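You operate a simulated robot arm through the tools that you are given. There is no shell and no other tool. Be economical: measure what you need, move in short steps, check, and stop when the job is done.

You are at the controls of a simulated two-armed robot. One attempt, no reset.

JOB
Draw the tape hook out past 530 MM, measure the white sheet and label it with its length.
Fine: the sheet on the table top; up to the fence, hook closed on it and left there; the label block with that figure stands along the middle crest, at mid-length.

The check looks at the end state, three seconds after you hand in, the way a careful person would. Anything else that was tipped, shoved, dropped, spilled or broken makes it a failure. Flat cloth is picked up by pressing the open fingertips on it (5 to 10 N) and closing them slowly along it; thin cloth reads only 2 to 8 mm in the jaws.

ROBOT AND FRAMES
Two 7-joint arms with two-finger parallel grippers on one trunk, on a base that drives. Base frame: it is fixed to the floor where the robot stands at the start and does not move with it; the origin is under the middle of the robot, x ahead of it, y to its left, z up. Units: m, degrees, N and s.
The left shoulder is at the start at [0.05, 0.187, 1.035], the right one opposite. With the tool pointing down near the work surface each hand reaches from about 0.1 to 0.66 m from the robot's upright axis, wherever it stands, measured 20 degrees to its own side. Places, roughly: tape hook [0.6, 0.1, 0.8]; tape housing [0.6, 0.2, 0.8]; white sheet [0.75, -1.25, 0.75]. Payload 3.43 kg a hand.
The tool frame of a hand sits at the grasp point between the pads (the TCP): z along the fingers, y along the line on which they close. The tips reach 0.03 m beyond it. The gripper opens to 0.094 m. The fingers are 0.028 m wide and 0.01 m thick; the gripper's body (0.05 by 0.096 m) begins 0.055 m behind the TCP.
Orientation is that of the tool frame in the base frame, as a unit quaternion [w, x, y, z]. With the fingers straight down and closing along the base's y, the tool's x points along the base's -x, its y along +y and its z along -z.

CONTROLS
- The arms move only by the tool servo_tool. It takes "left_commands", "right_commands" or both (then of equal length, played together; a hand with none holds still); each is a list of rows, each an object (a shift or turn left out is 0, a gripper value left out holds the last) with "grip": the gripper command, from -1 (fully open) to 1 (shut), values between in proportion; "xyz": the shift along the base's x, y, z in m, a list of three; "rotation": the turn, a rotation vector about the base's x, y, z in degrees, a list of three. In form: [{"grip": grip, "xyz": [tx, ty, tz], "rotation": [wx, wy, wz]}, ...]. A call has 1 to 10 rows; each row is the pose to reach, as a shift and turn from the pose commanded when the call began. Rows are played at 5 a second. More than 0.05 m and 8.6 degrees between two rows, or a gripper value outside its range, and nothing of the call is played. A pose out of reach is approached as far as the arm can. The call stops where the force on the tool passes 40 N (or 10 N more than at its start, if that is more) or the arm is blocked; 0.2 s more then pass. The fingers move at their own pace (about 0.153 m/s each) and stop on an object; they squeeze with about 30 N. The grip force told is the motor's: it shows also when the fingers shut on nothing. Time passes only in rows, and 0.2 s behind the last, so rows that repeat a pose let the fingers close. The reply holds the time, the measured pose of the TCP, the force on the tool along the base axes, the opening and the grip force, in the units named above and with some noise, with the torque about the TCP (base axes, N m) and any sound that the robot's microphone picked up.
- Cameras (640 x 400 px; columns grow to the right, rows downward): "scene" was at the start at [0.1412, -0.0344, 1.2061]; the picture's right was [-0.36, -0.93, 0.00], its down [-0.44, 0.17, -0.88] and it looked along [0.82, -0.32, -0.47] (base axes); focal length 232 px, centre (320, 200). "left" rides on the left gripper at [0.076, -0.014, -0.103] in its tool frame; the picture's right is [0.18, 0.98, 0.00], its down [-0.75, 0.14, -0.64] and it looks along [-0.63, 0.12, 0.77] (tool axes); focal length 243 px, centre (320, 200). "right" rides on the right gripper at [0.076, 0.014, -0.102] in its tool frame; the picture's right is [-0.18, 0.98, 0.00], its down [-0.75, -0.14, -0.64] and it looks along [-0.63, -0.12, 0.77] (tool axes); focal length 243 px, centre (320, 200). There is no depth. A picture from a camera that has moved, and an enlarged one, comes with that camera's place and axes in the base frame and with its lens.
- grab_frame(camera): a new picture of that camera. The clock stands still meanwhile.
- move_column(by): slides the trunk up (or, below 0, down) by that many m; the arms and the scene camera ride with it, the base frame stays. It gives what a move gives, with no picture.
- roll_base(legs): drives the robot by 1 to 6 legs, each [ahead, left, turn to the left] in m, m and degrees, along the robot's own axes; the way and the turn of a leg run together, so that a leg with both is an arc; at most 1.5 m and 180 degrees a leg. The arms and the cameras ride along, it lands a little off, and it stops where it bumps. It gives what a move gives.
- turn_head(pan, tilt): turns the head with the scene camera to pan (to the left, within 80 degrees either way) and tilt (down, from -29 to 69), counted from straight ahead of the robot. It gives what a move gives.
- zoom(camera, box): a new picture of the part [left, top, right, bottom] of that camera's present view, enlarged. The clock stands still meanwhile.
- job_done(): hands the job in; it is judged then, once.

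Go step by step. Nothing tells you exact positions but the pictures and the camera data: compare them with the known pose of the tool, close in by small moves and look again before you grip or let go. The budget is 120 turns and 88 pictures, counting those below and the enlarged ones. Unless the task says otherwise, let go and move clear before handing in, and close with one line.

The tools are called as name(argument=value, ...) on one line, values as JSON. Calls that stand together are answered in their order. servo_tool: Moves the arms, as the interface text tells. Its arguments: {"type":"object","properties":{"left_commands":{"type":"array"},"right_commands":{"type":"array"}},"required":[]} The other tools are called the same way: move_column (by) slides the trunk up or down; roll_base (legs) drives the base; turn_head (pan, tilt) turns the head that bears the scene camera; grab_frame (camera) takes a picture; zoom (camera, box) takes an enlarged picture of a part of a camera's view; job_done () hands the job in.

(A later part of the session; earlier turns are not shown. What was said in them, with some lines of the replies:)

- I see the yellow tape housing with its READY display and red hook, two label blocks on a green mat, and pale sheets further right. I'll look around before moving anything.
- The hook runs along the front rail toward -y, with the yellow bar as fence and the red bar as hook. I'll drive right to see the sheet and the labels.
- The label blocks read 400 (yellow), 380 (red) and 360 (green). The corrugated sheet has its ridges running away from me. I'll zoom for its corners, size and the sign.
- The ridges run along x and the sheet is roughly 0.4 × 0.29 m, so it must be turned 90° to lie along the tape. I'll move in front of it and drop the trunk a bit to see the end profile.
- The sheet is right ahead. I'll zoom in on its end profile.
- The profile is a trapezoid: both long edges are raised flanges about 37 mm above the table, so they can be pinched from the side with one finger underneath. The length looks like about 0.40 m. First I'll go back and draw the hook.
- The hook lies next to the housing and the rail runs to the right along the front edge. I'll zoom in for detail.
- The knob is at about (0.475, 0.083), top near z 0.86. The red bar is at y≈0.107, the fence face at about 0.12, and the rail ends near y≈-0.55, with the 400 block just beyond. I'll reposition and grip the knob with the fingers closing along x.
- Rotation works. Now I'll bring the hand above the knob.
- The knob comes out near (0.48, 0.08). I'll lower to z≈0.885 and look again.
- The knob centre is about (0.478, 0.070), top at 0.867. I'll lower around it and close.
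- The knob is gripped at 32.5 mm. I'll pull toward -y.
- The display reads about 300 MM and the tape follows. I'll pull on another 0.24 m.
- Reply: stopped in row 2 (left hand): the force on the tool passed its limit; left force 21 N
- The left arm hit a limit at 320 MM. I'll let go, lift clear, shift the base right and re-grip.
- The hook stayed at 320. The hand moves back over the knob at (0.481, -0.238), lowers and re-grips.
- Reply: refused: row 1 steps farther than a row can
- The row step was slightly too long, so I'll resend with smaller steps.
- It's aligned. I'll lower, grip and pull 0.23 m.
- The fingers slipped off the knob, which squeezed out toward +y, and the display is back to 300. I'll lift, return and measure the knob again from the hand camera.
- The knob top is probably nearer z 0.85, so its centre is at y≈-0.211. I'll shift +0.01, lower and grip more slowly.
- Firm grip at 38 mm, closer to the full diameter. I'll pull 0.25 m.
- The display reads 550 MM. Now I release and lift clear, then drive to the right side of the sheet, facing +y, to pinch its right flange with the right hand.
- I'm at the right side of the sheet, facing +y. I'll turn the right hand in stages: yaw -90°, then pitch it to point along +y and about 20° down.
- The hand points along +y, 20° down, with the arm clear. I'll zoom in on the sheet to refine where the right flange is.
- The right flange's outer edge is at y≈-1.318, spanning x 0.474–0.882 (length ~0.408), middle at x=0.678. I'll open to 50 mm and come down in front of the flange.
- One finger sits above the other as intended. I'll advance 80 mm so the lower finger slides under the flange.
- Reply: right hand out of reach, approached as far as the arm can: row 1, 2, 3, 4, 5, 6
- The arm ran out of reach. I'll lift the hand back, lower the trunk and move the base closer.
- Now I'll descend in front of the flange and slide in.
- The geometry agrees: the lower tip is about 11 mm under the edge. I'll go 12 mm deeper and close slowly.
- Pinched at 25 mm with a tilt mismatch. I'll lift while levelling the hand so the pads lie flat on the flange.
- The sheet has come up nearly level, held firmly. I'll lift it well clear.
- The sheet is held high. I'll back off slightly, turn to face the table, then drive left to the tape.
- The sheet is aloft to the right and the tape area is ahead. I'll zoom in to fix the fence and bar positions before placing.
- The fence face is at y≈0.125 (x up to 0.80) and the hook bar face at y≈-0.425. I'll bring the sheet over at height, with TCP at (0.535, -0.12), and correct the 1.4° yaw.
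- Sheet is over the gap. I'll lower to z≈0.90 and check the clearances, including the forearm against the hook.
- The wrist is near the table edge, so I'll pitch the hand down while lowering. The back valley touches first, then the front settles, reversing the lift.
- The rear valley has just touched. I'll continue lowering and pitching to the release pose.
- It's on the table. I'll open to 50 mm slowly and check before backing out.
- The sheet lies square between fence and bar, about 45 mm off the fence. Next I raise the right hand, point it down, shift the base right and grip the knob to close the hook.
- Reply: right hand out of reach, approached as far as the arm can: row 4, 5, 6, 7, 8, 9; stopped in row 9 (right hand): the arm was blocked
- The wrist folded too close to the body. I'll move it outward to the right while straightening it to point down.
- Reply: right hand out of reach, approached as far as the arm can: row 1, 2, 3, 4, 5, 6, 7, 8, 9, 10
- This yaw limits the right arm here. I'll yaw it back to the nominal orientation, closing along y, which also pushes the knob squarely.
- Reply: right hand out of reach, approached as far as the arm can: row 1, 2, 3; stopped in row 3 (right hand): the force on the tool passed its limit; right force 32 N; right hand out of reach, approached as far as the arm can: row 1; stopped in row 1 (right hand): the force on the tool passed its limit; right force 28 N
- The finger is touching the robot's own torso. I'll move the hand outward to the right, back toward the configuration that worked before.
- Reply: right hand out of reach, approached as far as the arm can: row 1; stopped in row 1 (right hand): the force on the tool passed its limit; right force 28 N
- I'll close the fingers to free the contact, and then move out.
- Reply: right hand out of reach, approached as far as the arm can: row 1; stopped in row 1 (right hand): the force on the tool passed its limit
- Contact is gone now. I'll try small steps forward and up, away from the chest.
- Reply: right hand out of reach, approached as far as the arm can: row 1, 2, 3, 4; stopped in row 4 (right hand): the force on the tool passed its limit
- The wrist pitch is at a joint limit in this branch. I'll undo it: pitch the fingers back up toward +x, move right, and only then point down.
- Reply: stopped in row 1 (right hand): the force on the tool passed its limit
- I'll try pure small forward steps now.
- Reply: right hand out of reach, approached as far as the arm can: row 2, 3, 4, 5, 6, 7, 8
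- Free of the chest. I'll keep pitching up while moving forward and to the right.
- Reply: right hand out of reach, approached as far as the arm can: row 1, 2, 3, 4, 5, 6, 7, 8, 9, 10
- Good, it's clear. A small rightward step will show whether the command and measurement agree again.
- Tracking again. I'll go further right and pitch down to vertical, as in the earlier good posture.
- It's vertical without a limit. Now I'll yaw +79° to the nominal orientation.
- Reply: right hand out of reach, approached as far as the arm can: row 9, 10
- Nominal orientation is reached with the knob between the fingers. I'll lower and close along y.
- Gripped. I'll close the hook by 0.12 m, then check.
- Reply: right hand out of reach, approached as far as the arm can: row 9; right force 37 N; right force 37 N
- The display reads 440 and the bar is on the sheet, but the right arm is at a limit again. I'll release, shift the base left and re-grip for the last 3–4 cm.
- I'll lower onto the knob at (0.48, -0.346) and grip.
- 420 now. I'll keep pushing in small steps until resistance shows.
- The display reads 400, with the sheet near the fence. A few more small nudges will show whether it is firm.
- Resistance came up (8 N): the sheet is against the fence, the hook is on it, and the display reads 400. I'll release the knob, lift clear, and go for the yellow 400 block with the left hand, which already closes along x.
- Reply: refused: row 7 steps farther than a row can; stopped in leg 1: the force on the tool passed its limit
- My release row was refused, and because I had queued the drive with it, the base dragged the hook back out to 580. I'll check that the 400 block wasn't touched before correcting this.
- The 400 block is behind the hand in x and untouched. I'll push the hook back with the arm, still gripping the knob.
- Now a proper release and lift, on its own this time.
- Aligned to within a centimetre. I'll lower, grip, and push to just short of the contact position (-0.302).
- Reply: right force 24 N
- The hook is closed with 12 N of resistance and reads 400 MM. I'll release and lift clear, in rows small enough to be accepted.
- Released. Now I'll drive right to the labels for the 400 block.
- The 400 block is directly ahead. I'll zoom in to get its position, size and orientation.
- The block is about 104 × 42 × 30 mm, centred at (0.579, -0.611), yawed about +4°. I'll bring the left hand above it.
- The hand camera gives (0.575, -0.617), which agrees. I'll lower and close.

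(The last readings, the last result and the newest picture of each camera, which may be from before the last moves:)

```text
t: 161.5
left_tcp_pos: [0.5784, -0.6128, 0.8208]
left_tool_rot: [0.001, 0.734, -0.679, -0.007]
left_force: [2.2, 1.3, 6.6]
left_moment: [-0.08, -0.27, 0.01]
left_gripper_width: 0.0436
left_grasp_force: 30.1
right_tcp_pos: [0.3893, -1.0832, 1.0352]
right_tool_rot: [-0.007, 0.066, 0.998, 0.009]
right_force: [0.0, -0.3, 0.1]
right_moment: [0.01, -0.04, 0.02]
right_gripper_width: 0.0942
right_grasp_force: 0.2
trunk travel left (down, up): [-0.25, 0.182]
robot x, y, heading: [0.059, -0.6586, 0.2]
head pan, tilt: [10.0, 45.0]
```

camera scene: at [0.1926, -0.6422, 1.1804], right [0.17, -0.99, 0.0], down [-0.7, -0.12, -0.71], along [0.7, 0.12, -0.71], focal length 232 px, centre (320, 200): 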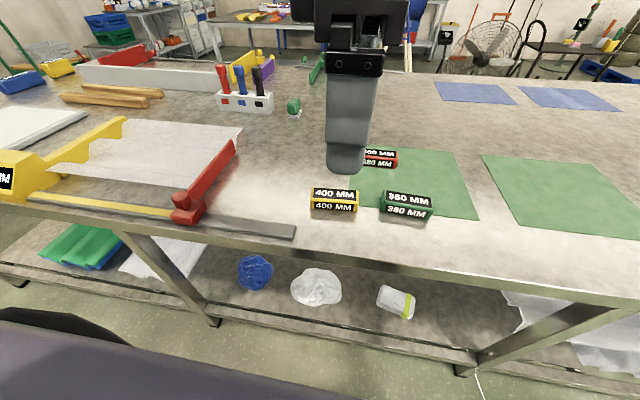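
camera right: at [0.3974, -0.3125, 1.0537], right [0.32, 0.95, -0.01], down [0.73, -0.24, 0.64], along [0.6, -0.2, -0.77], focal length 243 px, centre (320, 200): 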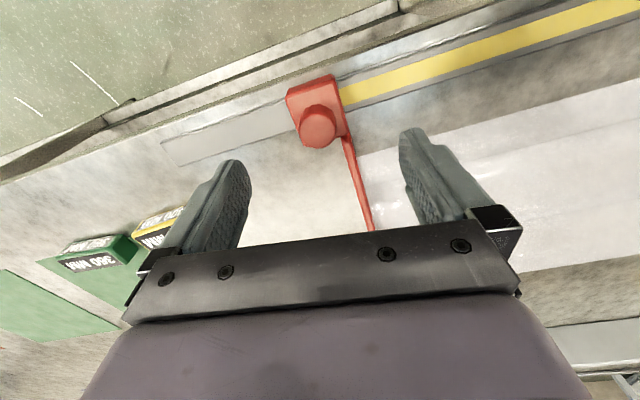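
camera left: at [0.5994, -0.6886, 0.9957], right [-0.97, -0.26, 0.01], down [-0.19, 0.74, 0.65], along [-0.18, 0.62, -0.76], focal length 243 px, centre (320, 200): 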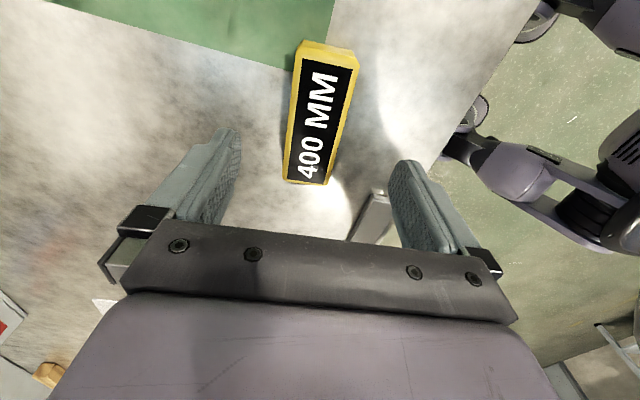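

The block is held (43.6 mm). I'll lift it clear.

servo_tool(left_commands=[{"xyz": [0, 0, 0.03]}, {"xyz": [0, 0, 0.07]}, {"xyz": [0, 0, 0.11]}, {"xyz": [0, 0, 0.15]}, {"xyz": [-0.03, 0, 0.17]}, {"xyz": [-0.06, 0, 0.18]}, {"xyz": [-0.09, 0, 0.18]}])

zoom(camera="scene", box=[210, 75, 450, 245])

```text
t: 163.1
left_tcp_pos: [0.4887, -0.6139, 1.0024]
left_tool_rot: [0.002, 0.734, -0.679, -0.007]
left_force: [0.5, -1.0, -0.3]
left_moment: [-0.01, -0.01, 0.0]
left_gripper_width: 0.0432
left_grasp_force: 30.1
right_tcp_pos: [0.3901, -1.0826, 1.035]
right_tool_rot: [-0.009, 0.067, 0.998, 0.008]
right_force: [0.6, -0.2, 0.1]
right_moment: [-0.04, -0.03, 0.0]
right_gripper_width: 0.0941
right_grasp_force: 0.2
trunk travel left (down, up): [-0.25, 0.182]
robot x, y, heading: [0.0566, -0.6544, 0.1]
head pan, tilt: [10.0, 45.0]
```

```text
2.35 times, centred on (330, 160) of scene
camera zoom: at [0.1925, -0.6419, 1.1804], right [0.17, -0.99, 0.0], down [-0.7, -0.12, -0.71], along [0.7, 0.12, -0.71], focal length 546 px, centre (296, 294)
```

zoom: 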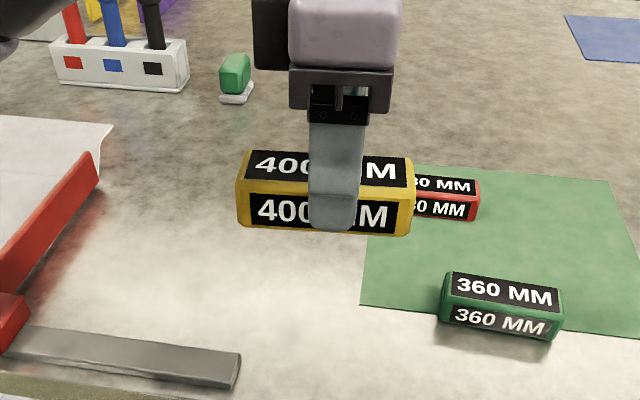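

The block is held level. I'll drive left to bring it in front of the sheet.

roll_base(legs=[[0, 0.47, 0]])

turn_head(pan=0, tilt=42)

grab_frame(camera="scene")

```text
t: 165.9
left_tcp_pos: [0.4902, -0.1414, 1.0015]
left_tool_rot: [0.002, 0.734, -0.679, -0.007]
left_force: [0.1, -0.3, -0.6]
left_moment: [-0.01, -0.01, -0.01]
left_gripper_width: 0.0432
left_grasp_force: 29.8
right_tcp_pos: [0.39, -0.6101, 1.0352]
right_tool_rot: [-0.008, 0.066, 0.998, 0.009]
right_force: [-0.2, -0.1, 0.1]
right_moment: [-0.03, -0.01, -0.02]
right_gripper_width: 0.094
right_grasp_force: 0.0
trunk travel left (down, up): [-0.25, 0.182]
robot x, y, heading: [0.0595, -0.1803, -0.0]
head pan, tilt: [10.0, 45.0]
```

```text
t: 166.6
left_tcp_pos: [0.4898, -0.1417, 1.0021]
left_tool_rot: [0.002, 0.734, -0.679, -0.006]
left_force: [0.2, -0.4, -1.4]
left_moment: [0.0, 0.02, 0.0]
left_gripper_width: 0.0433
left_grasp_force: 30.1
right_tcp_pos: [0.3902, -0.6107, 1.0352]
right_tool_rot: [-0.009, 0.067, 0.998, 0.008]
right_force: [-0.3, -0.1, -0.4]
right_moment: [0.0, 0.02, 0.03]
right_gripper_width: 0.094
right_grasp_force: 0.0
trunk travel left (down, up): [-0.25, 0.182]
robot x, y, heading: [0.0573, -0.1846, -0.1]
head pan, tilt: [0.0, 42.0]
```

```text
15 pictures are left
camera scene: at [0.1969, -0.184, 1.1847], right [0.0, -1.0, 0.0], down [-0.67, 0.0, -0.74], along [0.74, 0.0, -0.67], focal length 232 px, centre (320, 200)
```

scene: 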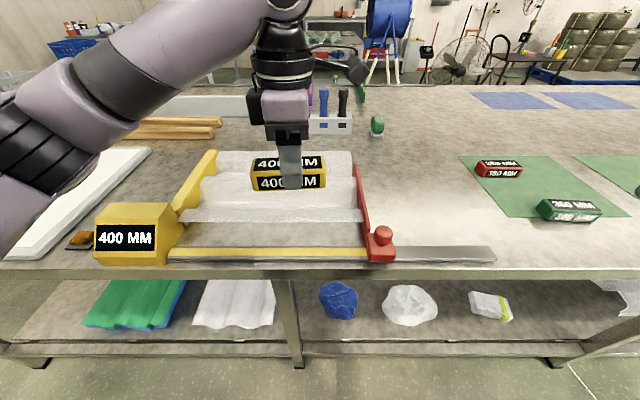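

Still 400 MM and the hook is in place. I'll zoom in on the sheet to fix the middle crest and mid-length.

zoom(camera="scene", box=[160, 130, 420, 290])

```text
2.46 times, centred on (290, 210) of scene
camera zoom: at [0.1969, -0.184, 1.1847], right [0.0, -1.0, 0.0], down [-0.67, 0.0, -0.74], along [0.74, 0.0, -0.67], focal length 571 px, centre (394, 175)
```

zoom: 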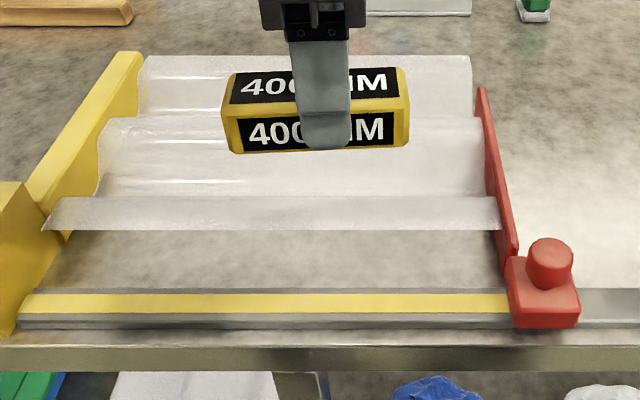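

The sheet spans y 0.122 to -0.276 (middle -0.077) and the middle crest is centred on x≈0.678. I'll move the block over it and squeeze out the 4.4° yaw.

servo_tool(left_commands=[{"xyz": [0.03, 0.01, 0], "rotation": [0, 0, -1]}, {"xyz": [0.06, 0.02, 0], "rotation": [0, 0, -2]}, {"xyz": [0.09, 0.03, -0.01], "rotation": [0, 0, -3]}, {"xyz": [0.12, 0.04, -0.02], "rotation": [0, 0, -4]}, {"xyz": [0.15, 0.05, -0.03], "rotation": [0, 0, -4.4]}, {"xyz": [0.175, 0.058, -0.05], "rotation": [0, 0, -4.4]}, {"xyz": [0.188, 0.061, -0.08], "rotation": [0, 0, -4.4]}, {"xyz": [0.188, 0.061, -0.11], "rotation": [0, 0, -4.4]}, {"xyz": [0.188, 0.061, -0.125], "rotation": [0, 0, -4.4]}, {"xyz": [0.188, 0.061, -0.125], "rotation": [0, 0, -4.4]}])

zoom(camera="scene", box=[160, 130, 420, 290])

```text
t: 168.8
left_tcp_pos: [0.6733, -0.0761, 0.8755]
left_tool_rot: [0.0, 0.708, -0.706, -0.007]
left_force: [0.3, 0.6, -0.6]
left_moment: [0.01, 0.0, -0.06]
left_gripper_width: 0.0433
left_grasp_force: 30.1
left hand out of reach, approached as far as the arm can: row 6, 7, 8, 9, 10
right_tcp_pos: [0.3906, -0.61, 1.0357]
right_tool_rot: [-0.008, 0.066, 0.998, 0.008]
right_force: [-0.8, -0.3, -0.9]
right_moment: [0.02, -0.01, -0.03]
right_gripper_width: 0.0942
right_grasp_force: 0.0
trunk travel left (down, up): [-0.25, 0.182]
robot x, y, heading: [0.0555, -0.1806, -0.1]
head pan, tilt: [0.0, 42.0]
```

```text
2.46 times, centred on (290, 210) of scene
camera zoom: at [0.1969, -0.184, 1.1847], right [0.0, -1.0, 0.0], down [-0.67, 0.0, -0.74], along [0.74, 0.0, -0.67], focal length 571 px, centre (394, 175)
```

zoom: 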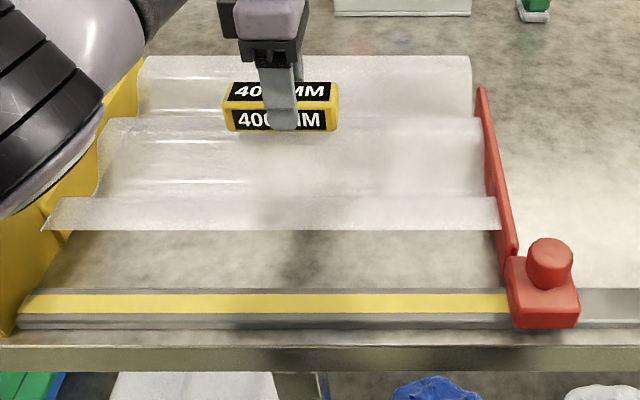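

It's 5 mm short in x, at the edge of reach. I'll roll the base forward 20 mm, since the block is still clear above the crest.

roll_base(legs=[[0.02, 0, 0]])

```text
t: 169.6
left_tcp_pos: [0.6927, -0.0773, 0.8741]
left_tool_rot: [0.002, 0.707, -0.707, -0.007]
left_force: [0.3, 0.5, -2.0]
left_moment: [0.01, 0.02, 0.0]
left_gripper_width: 0.0434
left_grasp_force: 29.7
right_tcp_pos: [0.4112, -0.6111, 1.0345]
right_tool_rot: [-0.009, 0.067, 0.998, 0.008]
right_force: [0.5, -0.5, 1.6]
right_moment: [-0.04, 0.06, 0.01]
right_gripper_width: 0.0939
right_grasp_force: 0.1
trunk travel left (down, up): [-0.25, 0.182]
robot x, y, heading: [0.0798, -0.1826, -0.2]
head pan, tilt: [0.0, 42.0]
```

Now I'll settle it at (0.678, -0.080), still above.

servo_tool(left_commands=[{"xyz": [-0.008, -0.002, 0]}, {"xyz": [-0.016, -0.003, 0]}, {"xyz": [-0.016, -0.003, 0]}])

```text
t: 170.4
left_tcp_pos: [0.6777, -0.0805, 0.8759]
left_tool_rot: [-0.002, -0.707, 0.707, 0.006]
left_force: [0.2, -0.1, -0.6]
left_moment: [-0.01, 0.04, 0.03]
left_gripper_width: 0.0437
left_grasp_force: 29.6
right_tcp_pos: [0.4109, -0.6104, 1.0339]
right_tool_rot: [-0.009, 0.066, 0.998, 0.009]
right_force: [-0.1, 0.7, 0.0]
right_moment: [0.01, 0.01, 0.01]
right_gripper_width: 0.0941
right_grasp_force: 0.1
trunk travel left (down, up): [-0.25, 0.182]
robot x, y, heading: [0.0763, -0.18, -0.0]
head pan, tilt: [0.0, 42.0]
```

On target. I'll lower gently toward contact at z≈0.858.

servo_tool(left_commands=[{"xyz": [0, 0, -0.007]}, {"xyz": [0, 0, -0.012]}, {"xyz": [0, 0, -0.016]}, {"xyz": [0, 0, -0.016]}])

zoom(camera="scene", box=[210, 140, 370, 240])

```text
t: 171.4
left_tcp_pos: [0.6762, -0.0794, 0.8603]
left_tool_rot: [-0.001, -0.707, 0.707, 0.005]
left_force: [1.4, 1.0, 5.8]
left_moment: [-0.09, -0.18, 0.05]
left_gripper_width: 0.0435
left_grasp_force: 29.3
right_tcp_pos: [0.4109, -0.6097, 1.0354]
right_tool_rot: [-0.007, 0.066, 0.998, 0.008]
right_force: [-0.1, 0.1, 0.3]
right_moment: [0.0, 0.02, 0.01]
right_gripper_width: 0.0941
right_grasp_force: 0.0
trunk travel left (down, up): [-0.25, 0.182]
robot x, y, heading: [0.0758, -0.184, 0.0]
head pan, tilt: [0.0, 42.0]
```

```text
4.00 times, centred on (290, 190) of scene
camera zoom: at [0.2164, -0.1841, 1.1849], right [0.0, -1.0, 0.0], down [-0.67, 0.0, -0.74], along [0.74, 0.0, -0.67], focal length 928 px, centre (440, 240)
```

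zoom: 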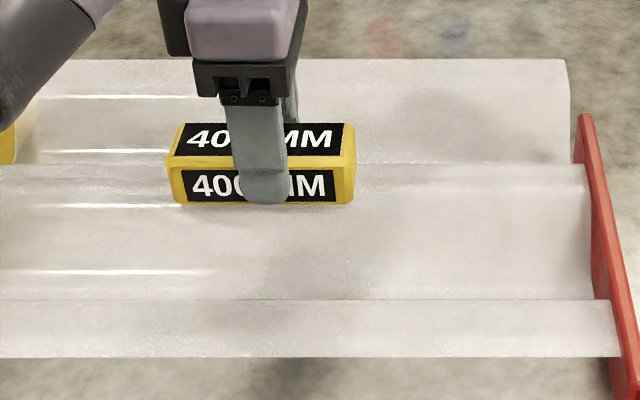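

Contact (6 N) with the block flush on the crest. I'll release slowly and lift straight up.

servo_tool(left_commands=[{"grip": 0.0}, {"grip": -0.15}, {"grip": -0.4}, {"grip": -0.4}, {"xyz": [0, 0, 0.015]}, {"xyz": [0, 0, 0.035]}, {"xyz": [0, 0, 0.07]}, {"xyz": [0, 0, 0.11]}, {"xyz": [0, 0, 0.15]}, {"xyz": [-0.02, 0, 0.19]}])

grab_frame(camera="scene")

```text
t: 173.6
left_tcp_pos: [0.6544, -0.0783, 1.0494]
left_tool_rot: [0.0, -0.707, 0.707, 0.006]
left_force: [0.8, -0.3, -0.2]
left_moment: [0.05, 0.01, -0.02]
left_gripper_width: 0.0658
left_grasp_force: 0.0
left hand out of reach, approached as far as the arm can: row 9
right_tcp_pos: [0.4108, -0.6102, 1.0352]
right_tool_rot: [-0.007, 0.066, 0.998, 0.008]
right_force: [0.0, 0.3, -0.5]
right_moment: [0.04, -0.05, 0.03]
right_gripper_width: 0.094
right_grasp_force: 0.0
trunk travel left (down, up): [-0.25, 0.182]
robot x, y, heading: [0.0732, -0.1837, -0.3]
head pan, tilt: [0.0, 42.0]
```

```text
11 pictures are left
camera scene: at [0.2161, -0.1844, 1.1848], right [0.0, -1.0, 0.0], down [-0.67, 0.0, -0.74], along [0.74, 0.0, -0.67], focal length 232 px, centre (320, 200)
```

scene: 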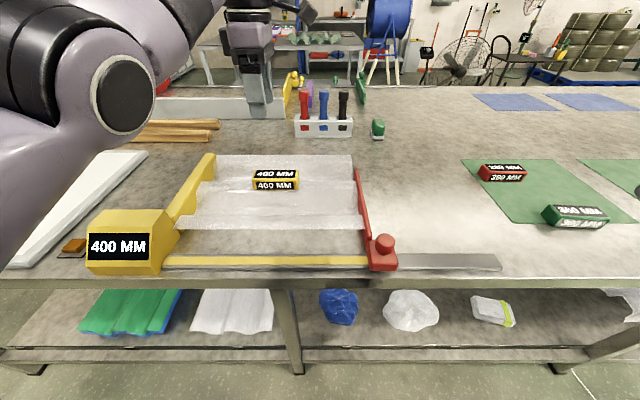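

The block stands on the crest and the display reads 400 MM. A closer look at fence contact, hook contact and centring.

zoom(camera="scene", box=[160, 140, 300, 240])

zoom(camera="scene", box=[260, 140, 420, 280])

```text
4.00 times, centred on (230, 190) of scene
camera zoom: at [0.2161, -0.1844, 1.1848], right [0.0, -1.0, 0.0], down [-0.67, 0.0, -0.74], along [0.74, 0.0, -0.67], focal length 928 px, centre (680, 240)
```

zoom: 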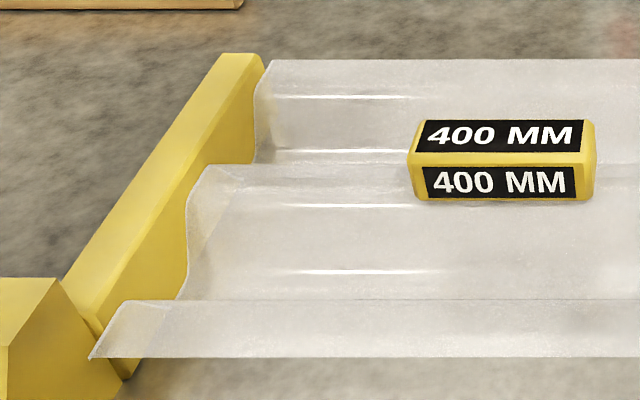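

```text
2.86 times, centred on (340, 210) of scene
camera zoom: at [0.2161, -0.1844, 1.1848], right [0.0, -1.0, 0.0], down [-0.67, 0.0, -0.74], along [0.74, 0.0, -0.67], focal length 663 px, centre (263, 171)
```

zoom: 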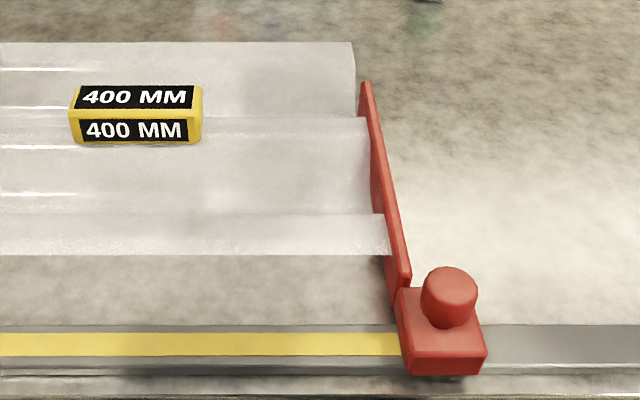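

The sheet sits on the fence, the hook touches its end, and the block is on the middle crest at y≈-0.077 (mid-length). I'll back the robot clear.

roll_base(legs=[[-0.12, 0, 0]])

grab_frame(camera="scene")

```text
t: 174.9
left_tcp_pos: [0.5359, -0.078, 1.0477]
left_tool_rot: [-0.002, -0.706, 0.708, 0.006]
left_force: [0.1, 0.2, 0.8]
left_moment: [-0.02, 0.01, 0.0]
left_gripper_width: 0.066
left_grasp_force: 0.1
right_tcp_pos: [0.2909, -0.611, 1.0355]
right_tool_rot: [-0.007, 0.066, 0.998, 0.008]
right_force: [-0.2, -0.5, -0.6]
right_moment: [0.01, -0.02, 0.03]
right_gripper_width: 0.0941
right_grasp_force: 0.0
trunk travel left (down, up): [-0.25, 0.182]
robot x, y, heading: [-0.0403, -0.1827, -0.2]
head pan, tilt: [0.0, 42.0]
```

```text
8 pictures are left
camera scene: at [0.0969, -0.184, 1.1848], right [0.0, -1.0, 0.0], down [-0.67, 0.0, -0.74], along [0.74, 0.0, -0.67], focal length 232 px, centre (320, 200)
```

scene: 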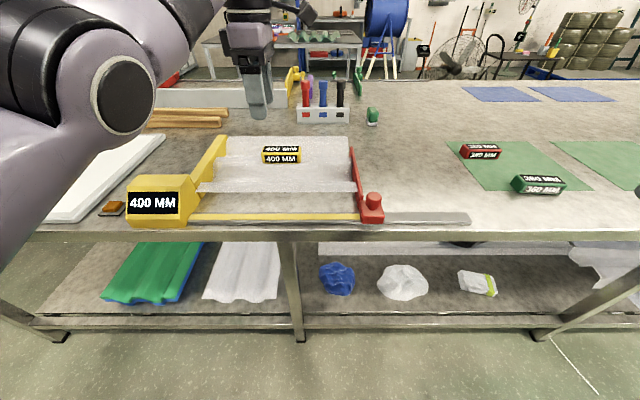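

Everything is in place: display 400 MM, hook closed, block on the crest, the other blocks untouched and both hands clear. I'm handing in.

job_done()

```text
The job is handed in.
```

The sheet measures 400 MM: it lies against the fence with the hook closed on it, and the 400 MM block stands on the middle crest at mid-length.
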